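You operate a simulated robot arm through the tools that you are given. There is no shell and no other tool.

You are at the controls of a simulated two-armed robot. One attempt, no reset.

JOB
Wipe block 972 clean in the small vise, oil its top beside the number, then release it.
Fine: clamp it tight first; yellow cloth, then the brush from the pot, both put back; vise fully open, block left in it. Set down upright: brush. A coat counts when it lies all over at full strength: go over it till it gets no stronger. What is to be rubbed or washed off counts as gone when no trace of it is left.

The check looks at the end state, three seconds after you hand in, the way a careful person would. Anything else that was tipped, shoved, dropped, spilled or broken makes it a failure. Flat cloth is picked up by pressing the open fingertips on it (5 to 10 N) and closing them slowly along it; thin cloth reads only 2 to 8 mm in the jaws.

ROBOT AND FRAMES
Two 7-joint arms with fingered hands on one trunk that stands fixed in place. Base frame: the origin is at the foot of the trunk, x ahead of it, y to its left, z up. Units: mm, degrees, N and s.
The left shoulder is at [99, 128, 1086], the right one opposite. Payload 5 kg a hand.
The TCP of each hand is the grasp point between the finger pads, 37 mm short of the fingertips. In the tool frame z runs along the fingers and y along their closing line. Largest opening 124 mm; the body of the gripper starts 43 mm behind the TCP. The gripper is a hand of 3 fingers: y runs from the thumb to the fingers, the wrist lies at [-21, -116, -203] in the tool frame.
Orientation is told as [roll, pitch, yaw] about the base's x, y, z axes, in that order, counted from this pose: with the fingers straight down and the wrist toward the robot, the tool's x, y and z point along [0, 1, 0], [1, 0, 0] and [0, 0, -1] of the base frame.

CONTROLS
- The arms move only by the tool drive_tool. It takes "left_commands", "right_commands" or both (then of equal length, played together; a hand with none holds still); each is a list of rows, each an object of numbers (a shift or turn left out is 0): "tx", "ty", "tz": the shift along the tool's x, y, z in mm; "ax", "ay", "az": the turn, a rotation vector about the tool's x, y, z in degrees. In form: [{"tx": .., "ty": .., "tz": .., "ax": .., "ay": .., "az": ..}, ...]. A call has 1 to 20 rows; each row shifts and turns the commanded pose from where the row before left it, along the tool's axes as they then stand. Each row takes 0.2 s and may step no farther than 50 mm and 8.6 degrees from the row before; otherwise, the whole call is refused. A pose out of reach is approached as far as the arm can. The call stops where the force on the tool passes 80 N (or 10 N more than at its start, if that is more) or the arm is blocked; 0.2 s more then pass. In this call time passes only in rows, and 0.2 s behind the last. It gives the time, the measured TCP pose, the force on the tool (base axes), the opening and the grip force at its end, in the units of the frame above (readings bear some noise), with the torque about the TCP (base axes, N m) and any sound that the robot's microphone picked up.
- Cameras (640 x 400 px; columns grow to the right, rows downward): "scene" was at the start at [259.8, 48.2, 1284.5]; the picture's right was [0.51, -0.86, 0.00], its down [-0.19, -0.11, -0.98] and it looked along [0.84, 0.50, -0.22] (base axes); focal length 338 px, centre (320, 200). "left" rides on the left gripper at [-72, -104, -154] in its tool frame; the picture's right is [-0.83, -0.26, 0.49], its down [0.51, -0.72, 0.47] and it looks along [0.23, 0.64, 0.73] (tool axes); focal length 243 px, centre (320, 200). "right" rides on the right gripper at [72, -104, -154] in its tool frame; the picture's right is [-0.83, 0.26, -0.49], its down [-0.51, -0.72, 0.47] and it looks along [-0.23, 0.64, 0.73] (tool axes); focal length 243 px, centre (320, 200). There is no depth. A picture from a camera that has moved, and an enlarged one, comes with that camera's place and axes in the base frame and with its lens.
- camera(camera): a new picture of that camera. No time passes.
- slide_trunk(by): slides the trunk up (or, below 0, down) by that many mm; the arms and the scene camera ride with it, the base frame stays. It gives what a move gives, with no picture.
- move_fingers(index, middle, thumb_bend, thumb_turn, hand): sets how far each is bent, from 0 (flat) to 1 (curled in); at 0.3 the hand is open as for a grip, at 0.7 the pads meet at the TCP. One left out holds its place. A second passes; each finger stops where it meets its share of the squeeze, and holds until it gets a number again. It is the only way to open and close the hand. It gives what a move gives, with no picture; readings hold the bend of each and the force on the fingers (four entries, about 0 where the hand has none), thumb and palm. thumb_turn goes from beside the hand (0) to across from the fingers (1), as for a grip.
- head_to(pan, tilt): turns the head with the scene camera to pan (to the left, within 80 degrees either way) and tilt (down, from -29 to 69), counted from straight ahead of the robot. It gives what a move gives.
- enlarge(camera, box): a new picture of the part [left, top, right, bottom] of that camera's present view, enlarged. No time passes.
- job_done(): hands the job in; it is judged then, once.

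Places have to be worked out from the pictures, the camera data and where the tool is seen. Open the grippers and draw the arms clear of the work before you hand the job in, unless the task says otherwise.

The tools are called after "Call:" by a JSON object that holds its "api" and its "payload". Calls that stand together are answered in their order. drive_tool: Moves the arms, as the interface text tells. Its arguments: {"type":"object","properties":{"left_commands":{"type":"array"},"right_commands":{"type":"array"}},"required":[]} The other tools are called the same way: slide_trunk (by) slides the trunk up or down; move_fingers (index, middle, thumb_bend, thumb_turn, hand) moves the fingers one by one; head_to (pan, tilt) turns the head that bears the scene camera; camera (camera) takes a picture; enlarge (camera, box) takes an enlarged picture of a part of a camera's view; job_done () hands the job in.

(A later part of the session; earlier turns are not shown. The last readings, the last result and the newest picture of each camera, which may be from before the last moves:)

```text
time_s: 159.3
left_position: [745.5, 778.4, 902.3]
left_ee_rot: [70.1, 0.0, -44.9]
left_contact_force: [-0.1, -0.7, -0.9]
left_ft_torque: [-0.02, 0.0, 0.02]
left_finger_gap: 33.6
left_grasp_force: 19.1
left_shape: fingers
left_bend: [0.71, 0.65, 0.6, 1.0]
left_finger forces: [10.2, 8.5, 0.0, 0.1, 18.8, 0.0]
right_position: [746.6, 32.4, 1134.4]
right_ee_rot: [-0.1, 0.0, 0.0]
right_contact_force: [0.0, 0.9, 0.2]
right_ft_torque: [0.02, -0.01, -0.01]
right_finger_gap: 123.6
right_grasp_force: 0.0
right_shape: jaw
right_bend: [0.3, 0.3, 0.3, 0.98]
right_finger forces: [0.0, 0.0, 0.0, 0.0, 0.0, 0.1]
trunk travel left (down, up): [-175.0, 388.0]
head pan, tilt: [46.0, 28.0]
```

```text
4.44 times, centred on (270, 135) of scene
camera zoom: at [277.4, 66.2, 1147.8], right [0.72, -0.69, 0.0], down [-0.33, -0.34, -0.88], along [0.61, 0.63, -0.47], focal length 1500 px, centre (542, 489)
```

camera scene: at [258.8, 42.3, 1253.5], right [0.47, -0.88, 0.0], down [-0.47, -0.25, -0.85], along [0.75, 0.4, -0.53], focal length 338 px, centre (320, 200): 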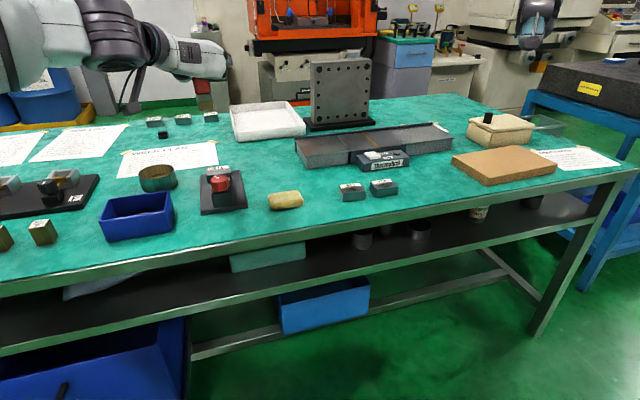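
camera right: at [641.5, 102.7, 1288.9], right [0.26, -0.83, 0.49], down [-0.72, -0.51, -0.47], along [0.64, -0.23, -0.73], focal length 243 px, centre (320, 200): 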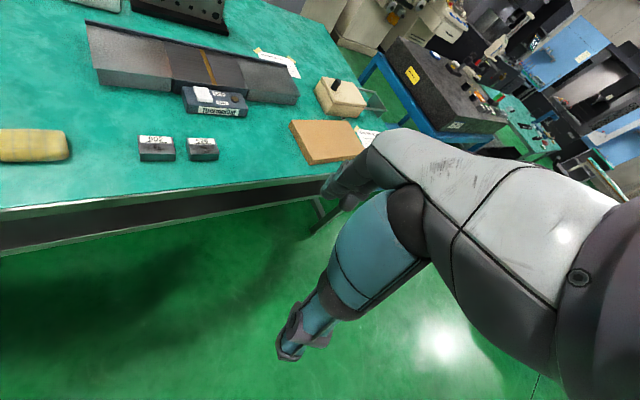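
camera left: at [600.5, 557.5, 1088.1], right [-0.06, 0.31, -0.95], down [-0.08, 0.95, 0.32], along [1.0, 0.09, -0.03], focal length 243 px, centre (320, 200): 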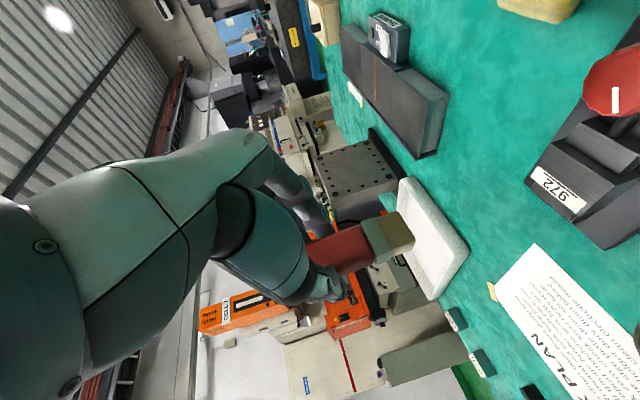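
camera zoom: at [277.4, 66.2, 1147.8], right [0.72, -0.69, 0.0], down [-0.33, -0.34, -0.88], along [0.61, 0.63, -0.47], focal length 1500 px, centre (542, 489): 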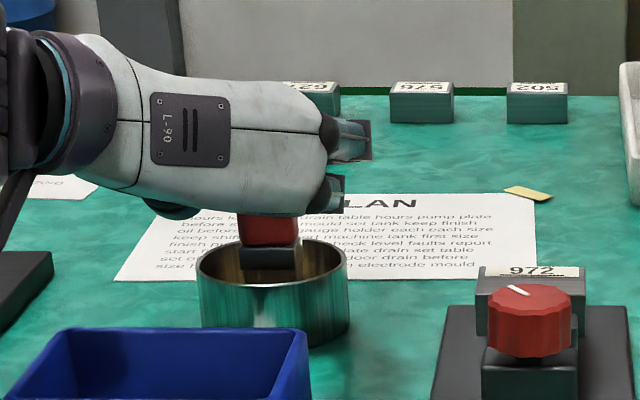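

The bristles are in the pot but a few millimetres above the original depth. I'll lower gently until they touch the floor, then swirl slightly.

Call:
{"api": "drive_tool", "payload": {"left_commands": [{"tx": -1.88, "tz": 0.68}, {"tx": -1.88, "tz": 0.68}]}}

Call:
{"api": "drive_tool", "payload": {"left_commands": [{"tx": -0.94, "tz": 0.34}, {"tx": -0.94, "tz": 0.34}]}}

```text
time_s: 159.9
left_position: [744.7, 777.3, 899.3]
left_ee_rot: [70.0, 0.1, -44.9]
left_contact_force: [0.4, -0.3, -1.3]
left_ft_torque: [-0.03, 0.04, -0.01]
left_finger_gap: 33.8
left_grasp_force: 19.4
left_shape: fingers
left_bend: [0.71, 0.65, 0.6, 1.0]
left_finger forces: [10.2, 8.6, 0.0, 0.0, 18.8, 0.0]
right_position: [746.0, 30.7, 1134.4]
right_ee_rot: [0.0, 0.0, 0.0]
right_contact_force: [1.0, 0.1, 0.2]
right_ft_torque: [0.02, 0.0, 0.03]
right_finger_gap: 123.7
right_grasp_force: 0.0
right_shape: jaw
right_bend: [0.3, 0.3, 0.3, 0.98]
right_finger forces: [0.0, 0.0, 0.0, 0.0, 0.1, 0.1]
trunk travel left (down, up): [-175.0, 388.0]
head pan, tilt: [46.0, 28.0]
```

```text
time_s: 160.5
left_position: [745.5, 776.1, 898.5]
left_ee_rot: [70.0, 0.1, -44.8]
left_contact_force: [-0.1, 0.5, -0.6]
left_ft_torque: [0.0, -0.01, -0.01]
left_finger_gap: 33.5
left_grasp_force: 18.5
left_shape: fingers
left_bend: [0.71, 0.65, 0.6, 1.0]
left_finger forces: [10.3, 8.5, 0.0, 0.1, 18.8, 0.1]
right_position: [746.2, 30.1, 1134.4]
right_ee_rot: [-0.1, 0.0, 0.0]
right_contact_force: [0.3, 0.4, 0.5]
right_ft_torque: [0.03, -0.01, -0.01]
right_finger_gap: 123.5
right_grasp_force: 0.0
right_shape: jaw
right_bend: [0.3, 0.3, 0.3, 0.98]
right_finger forces: [0.1, 0.0, 0.0, 0.0, 0.1, 0.0]
trunk travel left (down, up): [-175.0, 388.0]
head pan, tilt: [46.0, 28.0]
```

Call:
{"api": "drive_tool", "payload": {"left_commands": [{"tx": -0.94, "tz": 0.34}, {"tx": -0.94, "tz": 0.34}]}}

Call:
{"api": "drive_tool", "payload": {"left_commands": [{"ty": 4}, {"ty": -8}, {"ty": 4}, {"tx": 1.7, "tz": 4.7}, {"tx": -3.4, "tz": -9.4}, {"tx": 1.7, "tz": 4.7}, {"tx": 0}, {"tx": 0}]}}

```text
time_s: 161.1
left_position: [743.2, 777.3, 897.4]
left_ee_rot: [70.0, 0.1, -44.8]
left_contact_force: [1.4, 0.4, 1.7]
left_ft_torque: [0.01, -0.07, 0.0]
left_finger_gap: 33.7
left_grasp_force: 19.4
left_shape: fingers
left_bend: [0.71, 0.65, 0.6, 1.0]
left_finger forces: [10.3, 9.0, 0.0, 0.1, 18.6, 0.0]
right_position: [745.7, 31.3, 1135.0]
right_ee_rot: [0.0, 0.0, -0.1]
right_contact_force: [0.0, 2.0, -0.4]
right_ft_torque: [-0.01, -0.02, 0.0]
right_finger_gap: 123.7
right_grasp_force: 0.0
right_shape: jaw
right_bend: [0.3, 0.3, 0.3, 0.98]
right_finger forces: [0.1, 0.0, 0.0, 0.0, 0.0, 0.0]
trunk travel left (down, up): [-175.0, 388.0]
head pan, tilt: [46.0, 28.0]
```

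```text
time_s: 162.9
left_position: [744.6, 776.4, 896.0]
left_ee_rot: [70.1, 0.0, -44.8]
left_contact_force: [-0.4, -0.5, 1.5]
left_ft_torque: [0.05, 0.05, 0.02]
left_finger_gap: 33.8
left_grasp_force: 18.7
left_shape: fingers
left_bend: [0.71, 0.65, 0.6, 1.0]
left_finger forces: [10.2, 9.4, 0.1, 0.0, 19.2, 0.1]
right_position: [745.2, 29.9, 1134.4]
right_ee_rot: [0.0, 0.0, -0.1]
right_contact_force: [-0.1, -0.4, 0.3]
right_ft_torque: [0.01, -0.02, 0.02]
right_finger_gap: 123.5
right_grasp_force: 0.0
right_shape: jaw
right_bend: [0.3, 0.3, 0.3, 0.98]
right_finger forces: [0.1, 0.0, 0.1, 0.1, 0.0, 0.0]
trunk travel left (down, up): [-175.0, 388.0]
head pan, tilt: [46.0, 28.0]
```

The bristles touched the pot floor, so they are well in the oil. I'll lift slowly, let them drain a moment over the pot, and look at the bristles.

Call:
{"api": "drive_tool", "payload": {"left_commands": [{"tx": 9.4, "tz": -3.42}, {"tx": 9.4, "tz": -3.42}, {"tx": 9.4, "tz": -3.42}, {"tx": 9.4, "tz": -3.42}, {"tx": 9.4, "tz": -3.42}, {"tx": 9.4, "tz": -3.42}, {"tx": 0}, {"tx": 0}, {"tx": 0}, {"tx": 0}, {"tx": 0}, {"tx": 0}, {"tx": 0}, {"tx": 0}]}}

Call:
{"api": "enlarge", "payload": {"camera": "left", "box": [300, 140, 500, 320]}}

Call:
{"api": "enlarge", "payload": {"camera": "scene", "box": [240, 100, 310, 170]}}

```text
time_s: 165.9
left_position: [744.4, 775.3, 958.3]
left_ee_rot: [70.1, 0.0, -44.8]
left_contact_force: [0.0, -0.4, -0.6]
left_ft_torque: [-0.01, 0.03, -0.01]
left_finger_gap: 34.1
left_grasp_force: 18.9
left_shape: fingers
left_bend: [0.71, 0.65, 0.6, 1.0]
left_finger forces: [10.3, 8.5, 0.1, 0.0, 18.9, 0.0]
right_position: [746.7, 31.3, 1133.2]
right_ee_rot: [0.0, 0.0, 0.1]
right_contact_force: [0.3, 1.3, 0.2]
right_ft_torque: [0.0, 0.0, -0.02]
right_finger_gap: 123.4
right_grasp_force: 0.0
right_shape: jaw
right_bend: [0.3, 0.3, 0.3, 0.98]
right_finger forces: [0.1, 0.0, 0.0, 0.0, 0.0, 0.0]
trunk travel left (down, up): [-175.0, 388.0]
head pan, tilt: [46.0, 28.0]
```

```text
2.22 times, centred on (400, 230) of left
camera zoom: at [550.9, 728.9, 940.4], right [-0.06, 0.31, -0.95], down [-0.08, 0.95, 0.32], along [1.0, 0.09, -0.03], focal length 539 px, centre (142, 133)
```

zoom: 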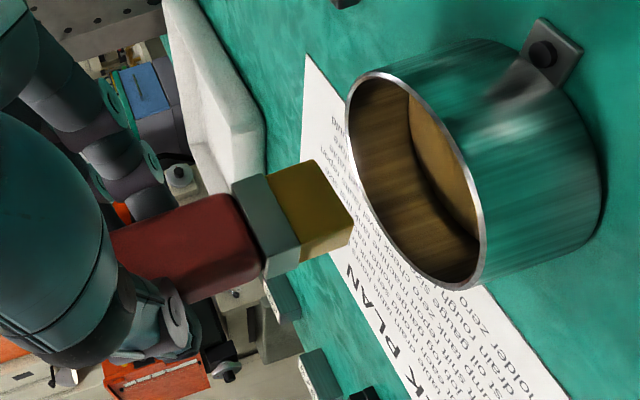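

```text
5.71 times, centred on (275, 135) of scene
camera zoom: at [277.3, 65.9, 1147.8], right [0.72, -0.69, 0.0], down [-0.33, -0.34, -0.88], along [0.61, 0.64, -0.47], focal length 1929 px, centre (577, 571)
```

zoom: 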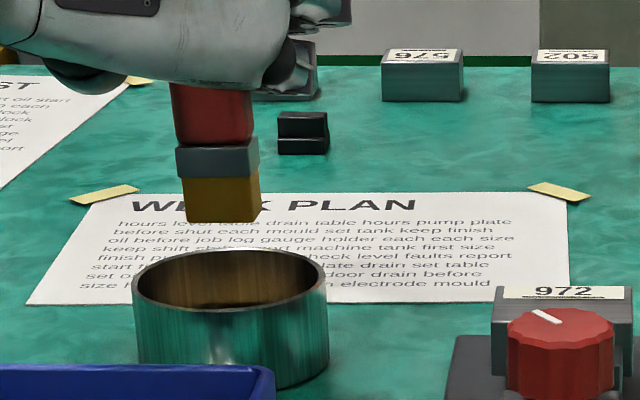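

Now the bristles are clearly golden and wet — before the dip they were dull, so the brush had been dry. I'll carry it over the block again and raise the trunk for the better overhead view.

Call:
{"api": "drive_tool", "payload": {"left_commands": [{"tx": 44.2, "tz": -16}, {"tx": -7.7, "ty": 39.5, "tz": -21.2}, {"tx": -7.7, "ty": 39.5, "tz": -21.2}, {"tx": -7.7, "ty": 39.5, "tz": -21.2}, {"tx": -7.7, "ty": 39.6, "tz": -21.1}]}}

Call:
{"api": "slide_trunk", "payload": {"by": 100}}

Call:
{"api": "head_to", "payload": {"pan": 28, "tilt": 32}}

Call:
{"api": "camera", "payload": {"camera": "scene"}}

```text
time_s: 167.1
left_position: [793.5, 599.7, 1001.4]
left_ee_rot: [70.0, 0.2, -44.8]
left_contact_force: [-0.3, -0.9, -0.6]
left_ft_torque: [0.02, 0.02, 0.03]
left_finger_gap: 33.7
left_grasp_force: 18.2
left_shape: fingers
left_bend: [0.71, 0.65, 0.6, 1.0]
left_finger forces: [10.4, 8.6, 0.0, 0.0, 18.9, 0.0]
right_position: [747.9, 32.0, 1133.5]
right_ee_rot: [0.0, 0.1, 0.0]
right_contact_force: [0.6, -0.1, 0.1]
right_ft_torque: [-0.01, 0.0, 0.01]
right_finger_gap: 123.7
right_grasp_force: 0.1
right_shape: jaw
right_bend: [0.3, 0.3, 0.3, 0.98]
right_finger forces: [0.0, 0.1, 0.0, 0.0, 0.0, 0.0]
trunk travel left (down, up): [-175.0, 388.0]
head pan, tilt: [46.0, 28.0]
```

```text
time_s: 168.4
left_position: [794.5, 600.3, 1103.5]
left_ee_rot: [70.0, 0.1, -44.8]
left_contact_force: [-0.9, 0.2, -0.3]
left_ft_torque: [0.01, 0.01, -0.06]
left_finger_gap: 33.8
left_grasp_force: 19.0
left_shape: fingers
left_bend: [0.71, 0.65, 0.6, 1.0]
left_finger forces: [10.3, 8.5, 0.1, 0.0, 18.8, 0.0]
right_position: [746.9, 31.3, 1232.3]
right_ee_rot: [0.1, 0.2, 0.0]
right_contact_force: [-0.1, -0.2, 0.2]
right_ft_torque: [0.0, -0.01, -0.01]
right_finger_gap: 123.3
right_grasp_force: 0.0
right_shape: jaw
right_bend: [0.3, 0.3, 0.3, 0.98]
right_finger forces: [0.1, 0.0, 0.0, 0.1, 0.0, 0.0]
trunk travel left (down, up): [-275.0, 288.0]
head pan, tilt: [46.0, 28.0]
```

```text
time_s: 169.2
left_position: [791.7, 600.5, 1103.5]
left_ee_rot: [70.0, 0.0, -44.8]
left_contact_force: [0.0, -0.3, -0.7]
left_ft_torque: [0.04, 0.03, 0.01]
left_finger_gap: 33.8
left_grasp_force: 18.7
left_shape: fingers
left_bend: [0.71, 0.65, 0.6, 1.0]
left_finger forces: [10.4, 8.4, 0.0, 0.0, 18.9, 0.0]
right_position: [746.2, 29.7, 1234.6]
right_ee_rot: [0.0, 0.0, 0.0]
right_contact_force: [-0.6, -0.7, -0.1]
right_ft_torque: [0.02, -0.01, 0.0]
right_finger_gap: 123.6
right_grasp_force: 0.1
right_shape: jaw
right_bend: [0.3, 0.3, 0.3, 0.98]
right_finger forces: [0.0, 0.0, 0.0, 0.1, 0.1, 0.0]
trunk travel left (down, up): [-275.0, 288.0]
head pan, tilt: [28.0, 32.0]
```

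```text
taken
camera scene: at [258.8, 42.3, 1253.5], right [0.47, -0.88, 0.0], down [-0.47, -0.25, -0.85], along [0.75, 0.4, -0.53], focal length 338 px, centre (320, 200)
```

scene: 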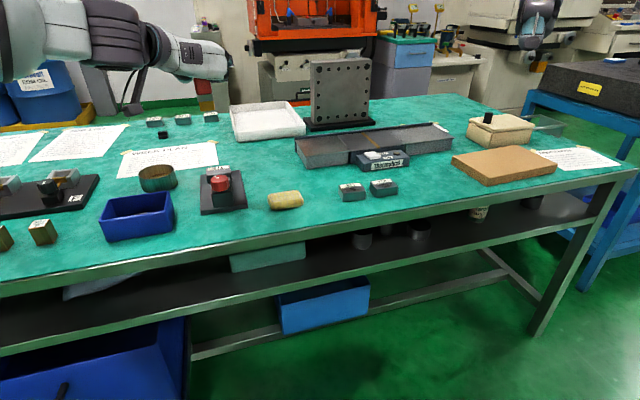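

No drips on the bench. I'll lower the loaded brush to a few millimetres above the block and look at its alignment.

Call:
{"api": "drive_tool", "payload": {"left_commands": [{"tx": -36.1, "tz": 13.1}, {"tx": -36.1, "tz": 13.1}, {"tx": -36.1, "tz": 13.1}, {"tx": -36.0, "tz": 13.2}]}}

Call:
{"api": "enlarge", "payload": {"camera": "scene", "box": [195, 140, 245, 190]}}

Call:
{"api": "enlarge", "payload": {"camera": "left", "box": [380, 170, 470, 280]}}

```text
time_s: 170.2
left_position: [795.1, 601.0, 945.7]
left_ee_rot: [69.8, -0.1, -44.7]
left_contact_force: [-0.1, -0.2, -1.5]
left_ft_torque: [-0.02, -0.02, 0.0]
left_finger_gap: 33.8
left_grasp_force: 18.8
left_shape: fingers
left_bend: [0.71, 0.65, 0.6, 1.0]
left_finger forces: [10.4, 8.5, 0.0, 0.0, 18.9, 0.0]
right_position: [747.3, 32.5, 1233.6]
right_ee_rot: [-0.1, 0.1, 0.1]
right_contact_force: [0.4, -0.1, 0.0]
right_ft_torque: [-0.02, 0.03, 0.0]
right_finger_gap: 123.5
right_grasp_force: 0.0
right_shape: jaw
right_bend: [0.3, 0.3, 0.3, 0.98]
right_finger forces: [0.0, 0.1, 0.1, 0.0, 0.1, 0.0]
trunk travel left (down, up): [-275.0, 288.0]
head pan, tilt: [28.0, 32.0]
```

```text
8.00 times, centred on (220, 165) of scene
camera zoom: at [260.0, 43.5, 1253.2], right [0.47, -0.88, 0.0], down [-0.47, -0.25, -0.85], along [0.75, 0.4, -0.53], focal length 2700 px, centre (1120, 480)
```

zoom: 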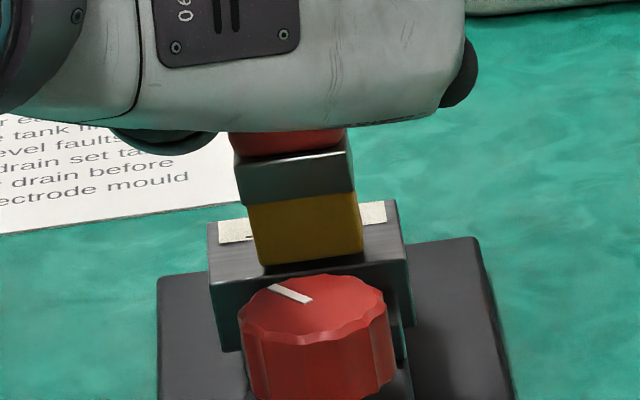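

```text
3.64 times, centred on (425, 225) of left
camera zoom: at [601.6, 554.2, 930.6], right [-0.06, 0.31, -0.95], down [-0.08, 0.95, 0.31], along [1.0, 0.09, -0.03], focal length 882 px, centre (-62, 109)
```

zoom: 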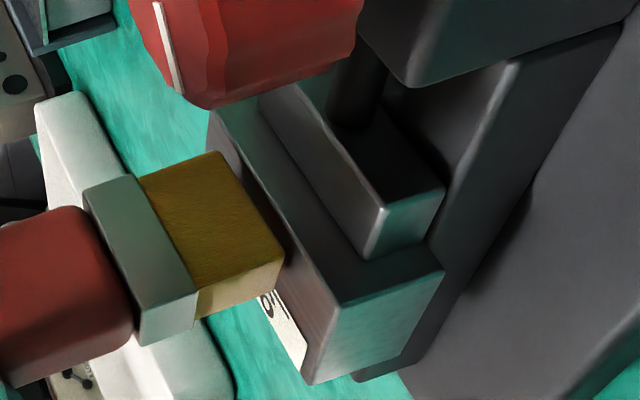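

The golden bristles are centred over the bare strip. I'll lower to contact.

Call:
{"api": "drive_tool", "payload": {"left_commands": [{"tx": -0.94, "tz": 0.342}]}}

Call:
{"api": "drive_tool", "payload": {"left_commands": [{"tx": -0.94, "tz": 0.342}]}}

Call:
{"api": "drive_tool", "payload": {"left_commands": [{"tx": -0.94, "tz": 0.342}]}}

```text
time_s: 170.7
left_position: [793.5, 601.2, 947.8]
left_ee_rot: [70.0, 0.0, -44.8]
left_contact_force: [0.6, 0.4, -0.8]
left_ft_torque: [-0.02, 0.0, 0.0]
left_finger_gap: 33.8
left_grasp_force: 19.4
left_shape: fingers
left_bend: [0.71, 0.65, 0.6, 1.0]
left_finger forces: [10.4, 8.4, 0.0, 0.1, 19.0, 0.0]
right_position: [747.1, 31.6, 1233.9]
right_ee_rot: [0.0, -0.1, 0.0]
right_contact_force: [-0.4, -0.3, 0.0]
right_ft_torque: [-0.02, -0.01, 0.01]
right_finger_gap: 123.5
right_grasp_force: 0.1
right_shape: jaw
right_bend: [0.3, 0.3, 0.3, 0.98]
right_finger forces: [0.1, 0.1, 0.0, 0.0, 0.0, 0.1]
trunk travel left (down, up): [-275.0, 288.0]
head pan, tilt: [28.0, 32.0]
```

```text
time_s: 171.1
left_position: [793.0, 600.6, 947.8]
left_ee_rot: [70.0, 0.0, -44.8]
left_contact_force: [0.6, -0.1, -0.3]
left_ft_torque: [0.01, 0.01, -0.04]
left_finger_gap: 33.7
left_grasp_force: 18.9
left_shape: fingers
left_bend: [0.71, 0.65, 0.6, 1.0]
left_finger forces: [10.5, 8.5, 0.0, 0.1, 18.9, 0.0]
right_position: [746.6, 30.1, 1234.3]
right_ee_rot: [0.0, 0.0, 0.0]
right_contact_force: [0.3, -0.5, 0.0]
right_ft_torque: [-0.03, 0.04, 0.02]
right_finger_gap: 123.4
right_grasp_force: 0.1
right_shape: jaw
right_bend: [0.3, 0.3, 0.3, 0.98]
right_finger forces: [0.0, 0.1, 0.1, 0.1, 0.1, 0.1]
trunk travel left (down, up): [-275.0, 288.0]
head pan, tilt: [28.0, 32.0]
```

```text
time_s: 171.4
left_position: [793.0, 601.3, 946.6]
left_ee_rot: [70.0, 0.0, -44.8]
left_contact_force: [0.4, 0.1, -0.8]
left_ft_torque: [-0.02, 0.01, 0.0]
left_finger_gap: 33.4
left_grasp_force: 18.7
left_shape: fingers
left_bend: [0.71, 0.65, 0.6, 1.0]
left_finger forces: [10.3, 8.5, 0.1, 0.0, 18.9, 0.0]
right_position: [745.5, 31.6, 1235.2]
right_ee_rot: [0.0, 0.0, 0.0]
right_contact_force: [-0.5, -0.3, 0.2]
right_ft_torque: [-0.02, -0.01, 0.01]
right_finger_gap: 123.7
right_grasp_force: 0.1
right_shape: jaw
right_bend: [0.3, 0.3, 0.3, 0.98]
right_finger forces: [0.0, 0.0, 0.0, 0.0, 0.0, 0.0]
trunk travel left (down, up): [-275.0, 288.0]
head pan, tilt: [28.0, 32.0]
```

Not touching yet at 946.6. I continue down in small steps.

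Call:
{"api": "drive_tool", "payload": {"left_commands": [{"tx": -0.94, "tz": 0.342}]}}

Call:
{"api": "drive_tool", "payload": {"left_commands": [{"tx": -0.94, "tz": 0.342}]}}

Call:
{"api": "drive_tool", "payload": {"left_commands": [{"tx": -0.94, "tz": 0.342}]}}

```text
time_s: 171.8
left_position: [793.2, 600.9, 945.3]
left_ee_rot: [70.0, 0.0, -44.9]
left_contact_force: [1.2, -0.6, -0.3]
left_ft_torque: [0.03, 0.03, -0.01]
left_finger_gap: 33.5
left_grasp_force: 19.2
left_shape: fingers
left_bend: [0.71, 0.65, 0.6, 1.0]
left_finger forces: [10.4, 8.6, 0.0, 0.0, 18.9, 0.0]
right_position: [746.7, 31.4, 1234.2]
right_ee_rot: [0.0, 0.0, 0.1]
right_contact_force: [-0.7, 0.3, 0.3]
right_ft_torque: [-0.06, 0.0, 0.0]
right_finger_gap: 123.6
right_grasp_force: 0.0
right_shape: jaw
right_bend: [0.3, 0.3, 0.3, 0.98]
right_finger forces: [0.0, 0.0, 0.0, 0.0, 0.0, 0.1]
trunk travel left (down, up): [-275.0, 288.0]
head pan, tilt: [28.0, 32.0]
```

```text
time_s: 172.2
left_position: [793.5, 601.1, 944.9]
left_ee_rot: [70.0, -0.1, -44.8]
left_contact_force: [0.0, -0.3, -0.7]
left_ft_torque: [0.01, 0.05, 0.03]
left_finger_gap: 33.7
left_grasp_force: 18.9
left_shape: fingers
left_bend: [0.71, 0.65, 0.6, 1.0]
left_finger forces: [10.4, 8.6, 0.0, 0.0, 18.9, 0.1]
right_position: [746.4, 31.3, 1234.5]
right_ee_rot: [0.0, 0.0, 0.0]
right_contact_force: [0.5, -0.9, -0.5]
right_ft_torque: [0.02, -0.01, 0.03]
right_finger_gap: 123.4
right_grasp_force: 0.0
right_shape: jaw
right_bend: [0.3, 0.3, 0.3, 0.98]
right_finger forces: [0.0, 0.1, 0.0, 0.0, 0.0, 0.0]
trunk travel left (down, up): [-275.0, 288.0]
head pan, tilt: [28.0, 32.0]
```

```text
time_s: 172.7
left_position: [793.6, 601.0, 945.5]
left_ee_rot: [70.2, 0.0, -44.8]
left_contact_force: [-0.1, 0.0, 2.3]
left_ft_torque: [0.03, -0.03, -0.03]
left_finger_gap: 33.4
left_grasp_force: 19.4
left_shape: fingers
left_bend: [0.71, 0.65, 0.6, 1.0]
left_finger forces: [10.4, 9.0, 0.1, 0.0, 18.8, 0.0]
right_position: [745.6, 31.7, 1234.4]
right_ee_rot: [0.0, 0.0, 0.0]
right_contact_force: [0.2, 0.7, 0.5]
right_ft_torque: [0.0, -0.01, -0.01]
right_finger_gap: 123.4
right_grasp_force: 0.1
right_shape: jaw
right_bend: [0.3, 0.3, 0.3, 0.98]
right_finger forces: [0.1, 0.1, 0.0, 0.0, 0.0, 0.0]
trunk travel left (down, up): [-275.0, 288.0]
head pan, tilt: [28.0, 32.0]
```

Contact at 2.3 N. I'll press slightly, make one pair of strokes, and look at what it leaves.

Call:
{"api": "drive_tool", "payload": {"left_commands": [{"tx": -0.47, "tz": 0.17}, {"ty": 8}, {"ty": 7}, {"ty": -10}, {"ty": -10}, {"ty": -10}, {"ty": 10}, {"ty": 10}, {"ty": 10}]}}

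Call:
{"api": "enlarge", "payload": {"camera": "scene", "box": [195, 145, 245, 185]}}

Call:
{"api": "enlarge", "payload": {"camera": "left", "box": [370, 160, 470, 290]}}

```text
time_s: 174.7
left_position: [803.2, 591.4, 944.1]
left_ee_rot: [70.0, 0.0, -44.9]
left_contact_force: [-0.5, -0.6, 1.8]
left_ft_torque: [0.1, 0.03, 0.02]
left_finger_gap: 33.5
left_grasp_force: 19.6
left_shape: fingers
left_bend: [0.71, 0.65, 0.6, 1.0]
left_finger forces: [8.7, 10.3, 0.1, 0.0, 19.7, 0.0]
right_position: [745.6, 31.6, 1235.6]
right_ee_rot: [-0.1, 0.1, 0.1]
right_contact_force: [0.1, -0.9, -0.2]
right_ft_torque: [0.02, 0.03, 0.02]
right_finger_gap: 123.8
right_grasp_force: 0.1
right_shape: jaw
right_bend: [0.3, 0.3, 0.3, 0.98]
right_finger forces: [0.0, 0.0, 0.0, 0.0, 0.0, 0.0]
trunk travel left (down, up): [-275.0, 288.0]
head pan, tilt: [28.0, 32.0]
```

```text
10.00 times, centred on (220, 165) of scene
camera zoom: at [258.9, 41.9, 1253.5], right [0.47, -0.88, 0.0], down [-0.47, -0.25, -0.85], along [0.75, 0.4, -0.53], focal length 3376 px, centre (1320, 550)
```

zoom: 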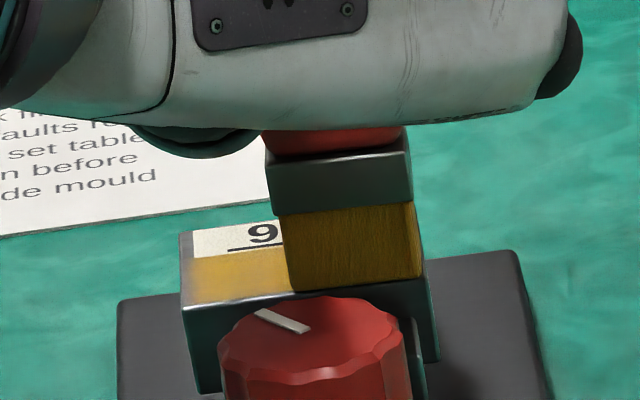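

```text
3.08 times, centred on (420, 225) of left
camera zoom: at [609.9, 543.2, 927.0], right [-0.06, 0.31, -0.95], down [-0.08, 0.95, 0.32], along [1.0, 0.09, -0.03], focal length 746 px, centre (12, 123)
```

zoom: 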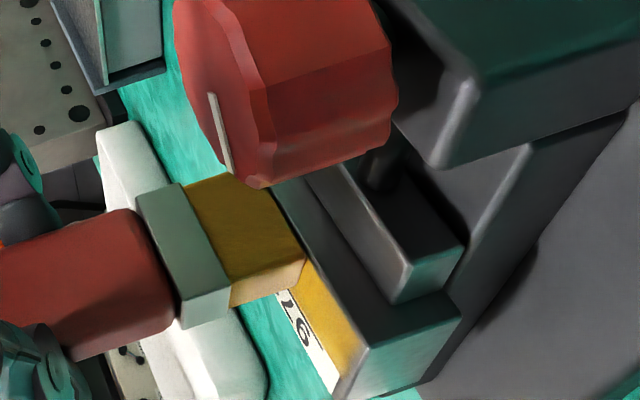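

The golden oil film is clearly visible now. I'll go over the whole bare strip several times with overlapping lanes.

Call:
{"api": "drive_tool", "payload": {"left_commands": [{"tx": -0.3, "tz": 0.1}, {"ty": 3}, {"tx": -0.68, "tz": -1.88}, {"ty": -12}, {"ty": -12}, {"ty": -12}, {"tx": -0.68, "tz": -1.88}, {"ty": 12}, {"ty": 12}, {"ty": 12}, {"tx": 0.68, "tz": 1.88}, {"ty": -12}, {"ty": -12}, {"ty": -12}, {"tx": 0.68, "tz": 1.88}, {"ty": 12}, {"ty": 12}, {"ty": 12}]}}

Call:
{"api": "drive_tool", "payload": {"left_commands": [{"ty": -12}, {"ty": -12}, {"ty": -12}, {"tx": 0.68, "tz": 1.88}, {"ty": 12}, {"ty": 12}, {"ty": 12}, {"ty": -12}, {"ty": -12}, {"ty": -12}, {"tx": -1.0, "tz": -2.8}, {"ty": 12}, {"ty": 12}, {"ty": 12}]}}

Call:
{"api": "enlarge", "payload": {"camera": "scene", "box": [195, 145, 245, 185]}}

```text
time_s: 178.4
left_position: [806.1, 587.5, 944.8]
left_ee_rot: [70.0, 0.0, -44.8]
left_contact_force: [-0.3, 0.4, 0.0]
left_ft_torque: [0.06, -0.01, 0.03]
left_finger_gap: 33.6
left_grasp_force: 18.1
left_shape: fingers
left_bend: [0.71, 0.65, 0.6, 1.0]
left_finger forces: [9.6, 8.6, 0.0, 0.0, 18.7, 0.0]
right_position: [746.6, 30.4, 1234.6]
right_ee_rot: [-0.1, 0.0, 0.1]
right_contact_force: [-0.3, 0.8, -0.3]
right_ft_torque: [0.01, 0.04, 0.01]
right_finger_gap: 123.7
right_grasp_force: 0.0
right_shape: jaw
right_bend: [0.3, 0.3, 0.3, 0.98]
right_finger forces: [0.0, 0.0, 0.1, 0.0, 0.1, 0.0]
trunk travel left (down, up): [-275.0, 288.0]
head pan, tilt: [28.0, 32.0]
```

```text
time_s: 181.4
left_position: [805.3, 587.5, 944.2]
left_ee_rot: [70.0, 0.0, -44.8]
left_contact_force: [0.3, 0.1, -0.7]
left_ft_torque: [-0.01, 0.01, 0.03]
left_finger_gap: 33.1
left_grasp_force: 17.5
left_shape: fingers
left_bend: [0.71, 0.66, 0.6, 1.0]
left_finger forces: [9.4, 8.5, 0.1, 0.0, 18.3, 0.0]
right_position: [747.1, 30.5, 1234.3]
right_ee_rot: [0.0, -0.1, 0.0]
right_contact_force: [0.7, 0.2, 0.2]
right_ft_torque: [0.03, 0.02, 0.01]
right_finger_gap: 123.5
right_grasp_force: 0.1
right_shape: jaw
right_bend: [0.3, 0.3, 0.3, 0.98]
right_finger forces: [0.1, 0.0, 0.0, 0.0, 0.1, 0.0]
trunk travel left (down, up): [-275.0, 288.0]
head pan, tilt: [28.0, 32.0]
```

```text
10.00 times, centred on (220, 165) of scene
camera zoom: at [259.4, 41.8, 1253.4], right [0.47, -0.88, 0.0], down [-0.47, -0.25, -0.85], along [0.75, 0.4, -0.53], focal length 3376 px, centre (1320, 550)
```

zoom: 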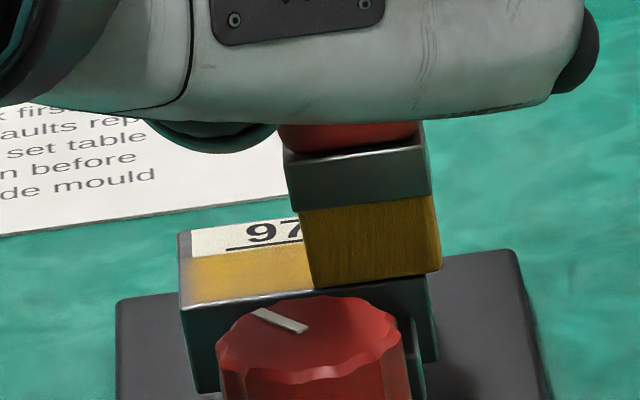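

The film covers most of the strip, but the contact has gone (force 0), and the near edge and the left end look thinner. I'll lower again to regain pressure.

Call:
{"api": "drive_tool", "payload": {"left_commands": [{"ty": -16}, {"tx": -0.94, "tz": 0.342}]}}

Call:
{"api": "drive_tool", "payload": {"left_commands": [{"tx": -0.94, "tz": 0.342}]}}

```text
time_s: 182.1
left_position: [794.2, 598.1, 943.8]
left_ee_rot: [70.1, 0.0, -44.7]
left_contact_force: [1.3, -0.1, 4.1]
left_ft_torque: [0.11, -0.05, -0.02]
left_finger_gap: 33.0
left_grasp_force: 18.3
left_shape: fingers
left_bend: [0.71, 0.65, 0.6, 1.0]
left_finger forces: [9.5, 9.7, 0.0, 0.0, 18.4, 0.1]
right_position: [747.2, 30.2, 1234.1]
right_ee_rot: [0.0, 0.0, 0.1]
right_contact_force: [-0.4, -1.1, 0.3]
right_ft_torque: [-0.01, 0.02, 0.01]
right_finger_gap: 123.5
right_grasp_force: 0.0
right_shape: jaw
right_bend: [0.3, 0.3, 0.3, 0.98]
right_finger forces: [0.0, 0.1, 0.0, 0.1, 0.1, 0.0]
trunk travel left (down, up): [-275.0, 288.0]
head pan, tilt: [28.0, 32.0]
```

```text
time_s: 182.4
left_position: [793.7, 597.6, 943.4]
left_ee_rot: [70.1, 0.1, -44.8]
left_contact_force: [2.1, -1.1, 6.6]
left_ft_torque: [0.14, -0.13, -0.06]
left_finger_gap: 33.3
left_grasp_force: 19.1
left_shape: fingers
left_bend: [0.71, 0.65, 0.6, 1.0]
left_finger forces: [10.1, 9.9, 0.0, 0.0, 18.0, 0.0]
right_position: [746.0, 29.3, 1234.9]
right_ee_rot: [0.0, 0.1, 0.0]
right_contact_force: [0.3, 0.5, -0.1]
right_ft_torque: [-0.03, 0.03, 0.0]
right_finger_gap: 123.7
right_grasp_force: 0.1
right_shape: jaw
right_bend: [0.3, 0.3, 0.3, 0.98]
right_finger forces: [0.1, 0.0, 0.0, 0.0, 0.1, 0.0]
trunk travel left (down, up): [-275.0, 288.0]
head pan, tilt: [28.0, 32.0]
```

Now 6.6 N in the middle. I'll stroke ±19 mm in the near lane (overlapping the front edge), then step outward.

Call:
{"api": "drive_tool", "payload": {"left_commands": [{"tx": -1.0, "tz": -2.8}, {"ty": -10}, {"ty": -9}, {"ty": 13}, {"ty": 13}, {"ty": 12}, {"ty": -13}, {"ty": -13}, {"ty": -12}, {"tx": 0.9, "tz": 2.4}, {"ty": 13}, {"ty": 13}, {"ty": 12}, {"ty": -13}, {"ty": -13}, {"ty": -12}, {"ty": 10}, {"ty": 9}]}}

Call:
{"api": "drive_tool", "payload": {"left_commands": [{"tx": 0.9, "tz": 2.4}, {"ty": -10}, {"ty": -9}, {"ty": 13}, {"ty": 13}, {"ty": 12}, {"ty": -13}, {"ty": -13}, {"ty": -12}, {"tx": 0.68, "tz": 1.88}, {"ty": 13}, {"ty": 13}, {"ty": 12}, {"ty": -10}, {"ty": -9}]}}

Call:
{"api": "drive_tool", "payload": {"left_commands": [{"tx": 18.8, "tz": -6.84}, {"tx": 18.8, "tz": -6.84}, {"tx": 37.6, "tz": -13.7}]}}

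Call:
{"api": "enlarge", "payload": {"camera": "scene", "box": [200, 158, 236, 182]}}

Call:
{"api": "enlarge", "payload": {"camera": "left", "box": [445, 150, 530, 260]}}

```text
time_s: 186.2
left_position: [793.4, 599.9, 942.2]
left_ee_rot: [70.0, -0.1, -44.8]
left_contact_force: [-0.4, -0.3, 1.1]
left_ft_torque: [0.09, 0.01, 0.04]
left_finger_gap: 32.7
left_grasp_force: 18.5
left_shape: fingers
left_bend: [0.71, 0.65, 0.6, 1.0]
left_finger forces: [9.1, 9.1, 0.0, 0.0, 18.5, 0.1]
right_position: [747.6, 29.8, 1234.2]
right_ee_rot: [-0.1, 0.1, -0.1]
right_contact_force: [0.3, -0.5, -0.3]
right_ft_torque: [-0.03, -0.04, 0.03]
right_finger_gap: 123.4
right_grasp_force: 0.1
right_shape: jaw
right_bend: [0.3, 0.3, 0.3, 0.98]
right_finger forces: [0.0, 0.0, 0.1, 0.0, 0.1, 0.1]
trunk travel left (down, up): [-275.0, 288.0]
head pan, tilt: [28.0, 32.0]
```

```text
time_s: 189.4
left_position: [797.5, 602.5, 942.5]
left_ee_rot: [70.1, 0.0, -44.8]
left_contact_force: [0.8, -0.9, 4.1]
left_ft_torque: [0.11, -0.08, -0.07]
left_finger_gap: 33.0
left_grasp_force: 18.0
left_shape: fingers
left_bend: [0.71, 0.66, 0.6, 1.0]
left_finger forces: [10.2, 8.7, 0.0, 0.1, 17.6, 0.0]
right_position: [745.7, 30.0, 1234.8]
right_ee_rot: [0.1, 0.0, 0.0]
right_contact_force: [0.5, -0.1, -0.3]
right_ft_torque: [0.02, -0.04, -0.02]
right_finger_gap: 123.7
right_grasp_force: 0.1
right_shape: jaw
right_bend: [0.3, 0.3, 0.3, 0.98]
right_finger forces: [0.1, 0.0, 0.0, 0.0, 0.0, 0.0]
trunk travel left (down, up): [-275.0, 288.0]
head pan, tilt: [28.0, 32.0]
```

```text
time_s: 190.2
left_position: [796.8, 600.3, 1023.4]
left_ee_rot: [70.1, 0.1, -44.8]
left_contact_force: [-0.6, -0.9, -0.6]
left_ft_torque: [-0.03, 0.0, 0.02]
left_finger_gap: 32.7
left_grasp_force: 17.6
left_shape: fingers
left_bend: [0.71, 0.66, 0.6, 1.0]
left_finger forces: [9.8, 8.1, 0.0, 0.0, 17.9, 0.0]
right_position: [745.7, 29.4, 1235.3]
right_ee_rot: [0.1, -0.1, -0.1]
right_contact_force: [-0.6, -0.6, 0.3]
right_ft_torque: [0.04, -0.03, 0.0]
right_finger_gap: 123.5
right_grasp_force: 0.1
right_shape: jaw
right_bend: [0.3, 0.3, 0.3, 0.98]
right_finger forces: [0.0, 0.1, 0.0, 0.0, 0.0, 0.0]
trunk travel left (down, up): [-275.0, 288.0]
head pan, tilt: [28.0, 32.0]
```

```text
16.00 times, centred on (218, 170) of scene
camera zoom: at [258.0, 40.9, 1253.8], right [0.47, -0.88, 0.0], down [-0.47, -0.25, -0.85], along [0.75, 0.4, -0.53], focal length 5401 px, centre (1952, 680)
```

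zoom: 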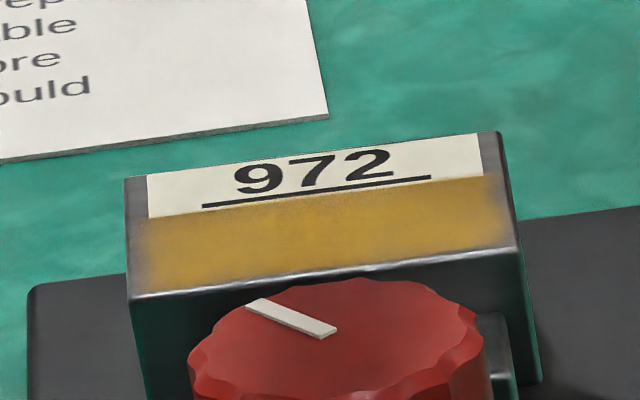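

```text
3.64 times, centred on (488, 205) of left
camera zoom: at [604.1, 553.5, 1006.7], right [-0.06, 0.31, -0.95], down [-0.08, 0.95, 0.32], along [1.0, 0.09, -0.03], focal length 882 px, centre (-289, 182)
```

zoom: 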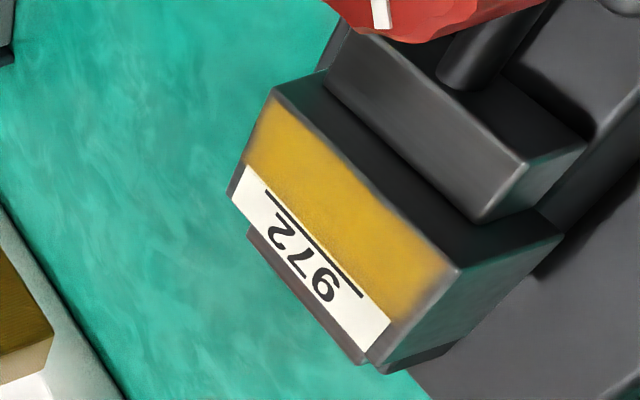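

The strip is well coated in gold; only the outer few millimetres at both ends and along the near edge still look thinner. I'll go back down and add passes that overlap these edges more.

Call:
{"api": "drive_tool", "payload": {"left_commands": [{"tx": -25.2, "tz": 6.7}, {"tx": -25.2, "tz": 6.7}, {"tx": -25.3, "tz": 6.7}]}}

Call:
{"api": "drive_tool", "payload": {"left_commands": [{"tx": -0.94, "tz": 0.342}, {"tx": -0.94, "tz": 0.342}]}}

Call:
{"api": "drive_tool", "payload": {"left_commands": [{"tx": -0.94, "tz": 0.342}]}}

```text
time_s: 191.1
left_position: [792.8, 596.4, 943.2]
left_ee_rot: [70.0, 0.0, -44.9]
left_contact_force: [-1.0, -0.4, 0.1]
left_ft_torque: [0.02, 0.03, 0.0]
left_finger_gap: 32.8
left_grasp_force: 18.5
left_shape: fingers
left_bend: [0.71, 0.66, 0.6, 1.0]
left_finger forces: [9.9, 8.5, 0.0, 0.0, 18.1, 0.0]
right_position: [745.9, 32.0, 1233.7]
right_ee_rot: [0.0, 0.0, 0.0]
right_contact_force: [0.4, -0.1, -0.3]
right_ft_torque: [0.0, -0.01, 0.02]
right_finger_gap: 123.4
right_grasp_force: 0.0
right_shape: jaw
right_bend: [0.3, 0.3, 0.3, 0.98]
right_finger forces: [0.0, 0.0, 0.0, 0.0, 0.0, 0.0]
trunk travel left (down, up): [-275.0, 288.0]
head pan, tilt: [28.0, 32.0]
```

```text
time_s: 191.7
left_position: [793.2, 596.6, 943.8]
left_ee_rot: [70.0, 0.0, -44.8]
left_contact_force: [0.6, 0.8, 3.6]
left_ft_torque: [0.05, -0.07, -0.01]
left_finger_gap: 32.7
left_grasp_force: 17.9
left_shape: fingers
left_bend: [0.71, 0.66, 0.6, 1.0]
left_finger forces: [9.6, 9.1, 0.1, 0.1, 18.0, 0.0]
right_position: [745.5, 30.3, 1235.0]
right_ee_rot: [0.0, 0.0, 0.0]
right_contact_force: [-0.8, -0.3, 0.5]
right_ft_torque: [-0.02, -0.01, -0.01]
right_finger_gap: 123.7
right_grasp_force: 0.1
right_shape: jaw
right_bend: [0.3, 0.3, 0.3, 0.98]
right_finger forces: [0.1, 0.0, 0.0, 0.1, 0.1, 0.0]
trunk travel left (down, up): [-275.0, 288.0]
head pan, tilt: [28.0, 32.0]
```

```text
time_s: 192.1
left_position: [791.7, 596.5, 943.2]
left_ee_rot: [70.1, 0.0, -44.8]
left_contact_force: [2.4, -1.4, 6.8]
left_ft_torque: [0.16, -0.14, -0.05]
left_finger_gap: 33.0
left_grasp_force: 19.1
left_shape: fingers
left_bend: [0.71, 0.66, 0.6, 1.0]
left_finger forces: [9.8, 10.1, 0.0, 0.0, 17.9, 0.0]
right_position: [745.5, 29.8, 1234.6]
right_ee_rot: [0.0, 0.0, 0.0]
right_contact_force: [-0.8, -0.7, 0.2]
right_ft_torque: [0.0, -0.01, 0.0]
right_finger_gap: 123.9
right_grasp_force: 0.0
right_shape: jaw
right_bend: [0.3, 0.3, 0.3, 0.98]
right_finger forces: [0.0, 0.0, 0.1, 0.0, 0.0, 0.0]
trunk travel left (down, up): [-275.0, 288.0]
head pan, tilt: [28.0, 32.0]
```

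Pressure is 6.8 N. Now wide strokes of ±26 mm past both ends, in the edge lane and then outward.

Call:
{"api": "drive_tool", "payload": {"left_commands": [{"ty": -13}, {"ty": -13}, {"ty": 13}, {"ty": 13}, {"ty": 13}, {"ty": 13}, {"tx": -1.7, "tz": -4.7}, {"ty": -13}, {"ty": -13}, {"ty": -13}, {"ty": -13}, {"ty": 13}, {"ty": 13}, {"ty": 13}, {"ty": 13}, {"tx": 1.7, "tz": 4.7}, {"ty": -13}, {"ty": -13}, {"ty": -13}, {"ty": -13}]}}

Call:
{"api": "drive_tool", "payload": {"left_commands": [{"ty": 13}, {"ty": 13}, {"ty": 13}, {"ty": 13}, {"tx": 1.2, "tz": 3.3}, {"ty": -13}, {"ty": -13}, {"ty": -13}, {"ty": -13}, {"ty": 13}, {"ty": 13}, {"ty": 13}, {"ty": 13}, {"ty": -13}, {"ty": -13}]}}

Call:
{"api": "drive_tool", "payload": {"left_commands": [{"tx": 18.8, "tz": -6.84}, {"tx": 18.8, "tz": -6.84}, {"tx": 37.6, "tz": -13.7}]}}

Call:
{"api": "enlarge", "payload": {"camera": "scene", "box": [200, 158, 236, 182]}}

Call:
{"api": "enlarge", "payload": {"camera": "left", "box": [445, 150, 530, 260]}}

```text
time_s: 196.2
left_position: [773.6, 615.6, 943.1]
left_ee_rot: [70.1, 0.1, -44.8]
left_contact_force: [0.7, -0.2, 6.3]
left_ft_torque: [0.05, -0.19, -0.04]
left_finger_gap: 32.6
left_grasp_force: 18.0
left_shape: fingers
left_bend: [0.71, 0.66, 0.61, 1.0]
left_finger forces: [11.3, 7.9, 0.0, 0.1, 17.5, 0.0]
right_position: [745.1, 31.7, 1233.0]
right_ee_rot: [-0.1, -0.1, 0.0]
right_contact_force: [-0.2, 0.3, -1.2]
right_ft_torque: [-0.03, 0.0, 0.0]
right_finger_gap: 123.7
right_grasp_force: 0.1
right_shape: jaw
right_bend: [0.3, 0.3, 0.3, 0.98]
right_finger forces: [0.0, 0.0, 0.1, 0.1, 0.0, 0.0]
trunk travel left (down, up): [-275.0, 288.0]
head pan, tilt: [28.0, 32.0]
```

```text
time_s: 199.4
left_position: [794.1, 599.7, 941.2]
left_ee_rot: [70.1, 0.0, -44.9]
left_contact_force: [0.4, -0.7, 5.7]
left_ft_torque: [0.13, -0.08, -0.04]
left_finger_gap: 32.3
left_grasp_force: 18.4
left_shape: fingers
left_bend: [0.71, 0.66, 0.61, 1.0]
left_finger forces: [9.9, 9.4, 0.1, 0.0, 17.6, 0.1]
right_position: [744.6, 30.4, 1234.8]
right_ee_rot: [0.0, 0.0, 0.1]
right_contact_force: [0.2, -0.3, -0.4]
right_ft_torque: [0.0, -0.04, 0.0]
right_finger_gap: 123.8
right_grasp_force: 0.1
right_shape: jaw
right_bend: [0.3, 0.3, 0.3, 0.98]
right_finger forces: [0.0, 0.0, 0.1, 0.0, 0.0, 0.0]
trunk travel left (down, up): [-275.0, 288.0]
head pan, tilt: [28.0, 32.0]
```

```text
time_s: 200.2
left_position: [795.1, 599.3, 1020.0]
left_ee_rot: [70.0, 0.0, -44.8]
left_contact_force: [-0.3, -0.1, -0.7]
left_ft_torque: [0.01, 0.02, 0.04]
left_finger_gap: 32.3
left_grasp_force: 18.0
left_shape: fingers
left_bend: [0.71, 0.66, 0.61, 1.0]
left_finger forces: [9.8, 8.0, 0.1, 0.0, 17.8, 0.1]
right_position: [744.3, 28.7, 1234.7]
right_ee_rot: [0.1, 0.0, 0.0]
right_contact_force: [-0.3, -0.1, 0.9]
right_ft_torque: [0.03, -0.01, 0.05]
right_finger_gap: 123.7
right_grasp_force: 0.1
right_shape: jaw
right_bend: [0.3, 0.3, 0.3, 0.98]
right_finger forces: [0.0, 0.1, 0.0, 0.1, 0.0, 0.0]
trunk travel left (down, up): [-275.0, 288.0]
head pan, tilt: [28.0, 32.0]
```

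```text
16.00 times, centred on (218, 170) of scene
camera zoom: at [258.1, 41.1, 1253.7], right [0.47, -0.88, 0.0], down [-0.47, -0.25, -0.85], along [0.75, 0.4, -0.53], focal length 5401 px, centre (1952, 680)
```

zoom: 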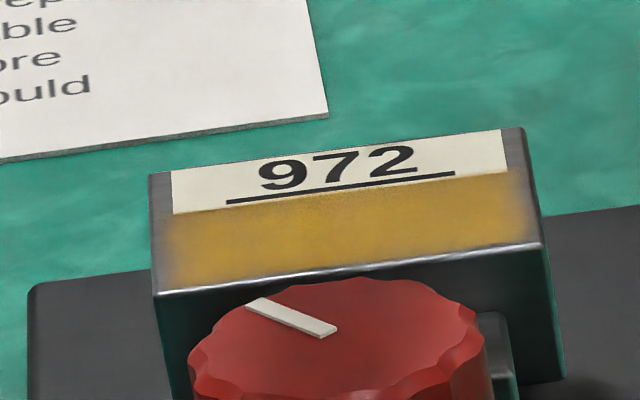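

```text
3.64 times, centred on (488, 205) of left
camera zoom: at [601.3, 551.0, 1004.3], right [-0.06, 0.31, -0.95], down [-0.08, 0.95, 0.32], along [1.0, 0.09, -0.03], focal length 882 px, centre (-289, 182)
```

zoom: 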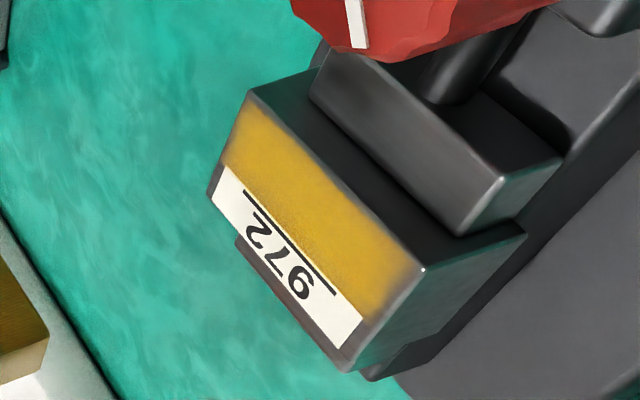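

The gold coat now covers the strip right up to its soft borders and its tone hasn't changed since the last look, though the block itself slid about 4 mm to the right along the jaws from the wide strokes. I'll do one last gentle set with short strokes that stay on top of the block, to confirm it gets no stronger.

Call:
{"api": "drive_tool", "payload": {"left_commands": [{"tx": -24.2, "ty": 0.6, "tz": 7.7}, {"tx": -24.2, "ty": 0.5, "tz": 7.7}, {"tx": -24.2, "ty": 0.5, "tz": 7.7}]}}

Call:
{"api": "drive_tool", "payload": {"left_commands": [{"tx": -0.94, "tz": 0.342}, {"tx": -0.94, "tz": 0.342}]}}

```text
time_s: 201.1
left_position: [793.7, 596.2, 945.4]
left_ee_rot: [70.0, 0.0, -44.9]
left_contact_force: [-0.2, 0.0, -0.1]
left_ft_torque: [0.0, 0.04, -0.01]
left_finger_gap: 32.5
left_grasp_force: 18.1
left_shape: fingers
left_bend: [0.71, 0.66, 0.61, 1.0]
left_finger forces: [9.9, 8.0, 0.0, 0.0, 17.8, 0.0]
right_position: [747.5, 32.0, 1233.1]
right_ee_rot: [0.1, 0.0, 0.0]
right_contact_force: [-0.3, 0.6, 0.5]
right_ft_torque: [-0.02, 0.0, -0.01]
right_finger_gap: 123.7
right_grasp_force: 0.1
right_shape: jaw
right_bend: [0.3, 0.3, 0.3, 0.98]
right_finger forces: [0.1, 0.0, 0.0, 0.0, 0.0, 0.1]
trunk travel left (down, up): [-275.0, 288.0]
head pan, tilt: [28.0, 32.0]
```

```text
time_s: 201.7
left_position: [793.6, 595.3, 942.3]
left_ee_rot: [70.0, 0.1, -44.9]
left_contact_force: [0.1, -0.1, 0.2]
left_ft_torque: [-0.02, 0.01, -0.01]
left_finger_gap: 32.3
left_grasp_force: 17.3
left_shape: fingers
left_bend: [0.71, 0.66, 0.61, 1.0]
left_finger forces: [9.8, 7.9, 0.1, 0.1, 17.9, 0.0]
right_position: [746.4, 29.5, 1234.9]
right_ee_rot: [0.0, 0.0, 0.0]
right_contact_force: [0.0, -0.1, -0.2]
right_ft_torque: [0.01, 0.0, -0.01]
right_finger_gap: 123.7
right_grasp_force: 0.1
right_shape: jaw
right_bend: [0.3, 0.3, 0.3, 0.98]
right_finger forces: [0.0, 0.0, 0.0, 0.1, 0.0, 0.1]
trunk travel left (down, up): [-275.0, 288.0]
head pan, tilt: [28.0, 32.0]
```

Call:
{"api": "drive_tool", "payload": {"left_commands": [{"tx": -0.94, "tz": 0.342}]}}

Call:
{"api": "drive_tool", "payload": {"left_commands": [{"tx": -0.94, "tz": 0.342}]}}

Call:
{"api": "enlarge", "payload": {"camera": "scene", "box": [195, 145, 245, 185]}}

```text
time_s: 202.1
left_position: [792.9, 596.3, 942.0]
left_ee_rot: [70.0, 0.0, -44.8]
left_contact_force: [-0.6, -0.7, 1.1]
left_ft_torque: [0.06, -0.04, -0.03]
left_finger_gap: 32.3
left_grasp_force: 17.8
left_shape: fingers
left_bend: [0.71, 0.66, 0.61, 1.0]
left_finger forces: [10.0, 8.2, 0.1, 0.0, 17.8, 0.1]
right_position: [746.4, 30.6, 1234.4]
right_ee_rot: [0.0, 0.1, 0.0]
right_contact_force: [-0.4, -0.1, 0.0]
right_ft_torque: [0.02, 0.01, 0.0]
right_finger_gap: 123.5
right_grasp_force: 0.1
right_shape: jaw
right_bend: [0.3, 0.3, 0.3, 0.98]
right_finger forces: [0.0, 0.1, 0.1, 0.0, 0.0, 0.0]
trunk travel left (down, up): [-275.0, 288.0]
head pan, tilt: [28.0, 32.0]
```

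```text
time_s: 202.4
left_position: [793.3, 595.0, 942.1]
left_ee_rot: [70.1, 0.0, -44.7]
left_contact_force: [0.2, -1.0, 4.3]
left_ft_torque: [0.08, -0.03, 0.0]
left_finger_gap: 32.2
left_grasp_force: 18.2
left_shape: fingers
left_bend: [0.71, 0.66, 0.61, 1.0]
left_finger forces: [9.7, 9.2, 0.0, 0.0, 17.9, 0.0]
right_position: [745.5, 30.8, 1235.1]
right_ee_rot: [0.0, 0.0, 0.0]
right_contact_force: [-0.1, 0.3, 0.5]
right_ft_torque: [0.03, 0.02, -0.01]
right_finger_gap: 123.4
right_grasp_force: 0.1
right_shape: jaw
right_bend: [0.3, 0.3, 0.3, 0.98]
right_finger forces: [0.0, 0.0, 0.1, 0.0, 0.1, 0.0]
trunk travel left (down, up): [-275.0, 288.0]
head pan, tilt: [28.0, 32.0]
```

```text
10.00 times, centred on (220, 165) of scene
camera zoom: at [258.5, 41.7, 1253.6], right [0.47, -0.88, 0.0], down [-0.47, -0.25, -0.85], along [0.75, 0.4, -0.53], focal length 3376 px, centre (1320, 550)
```

zoom: 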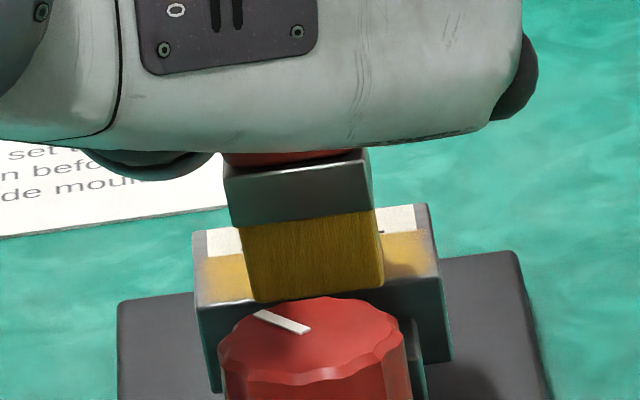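

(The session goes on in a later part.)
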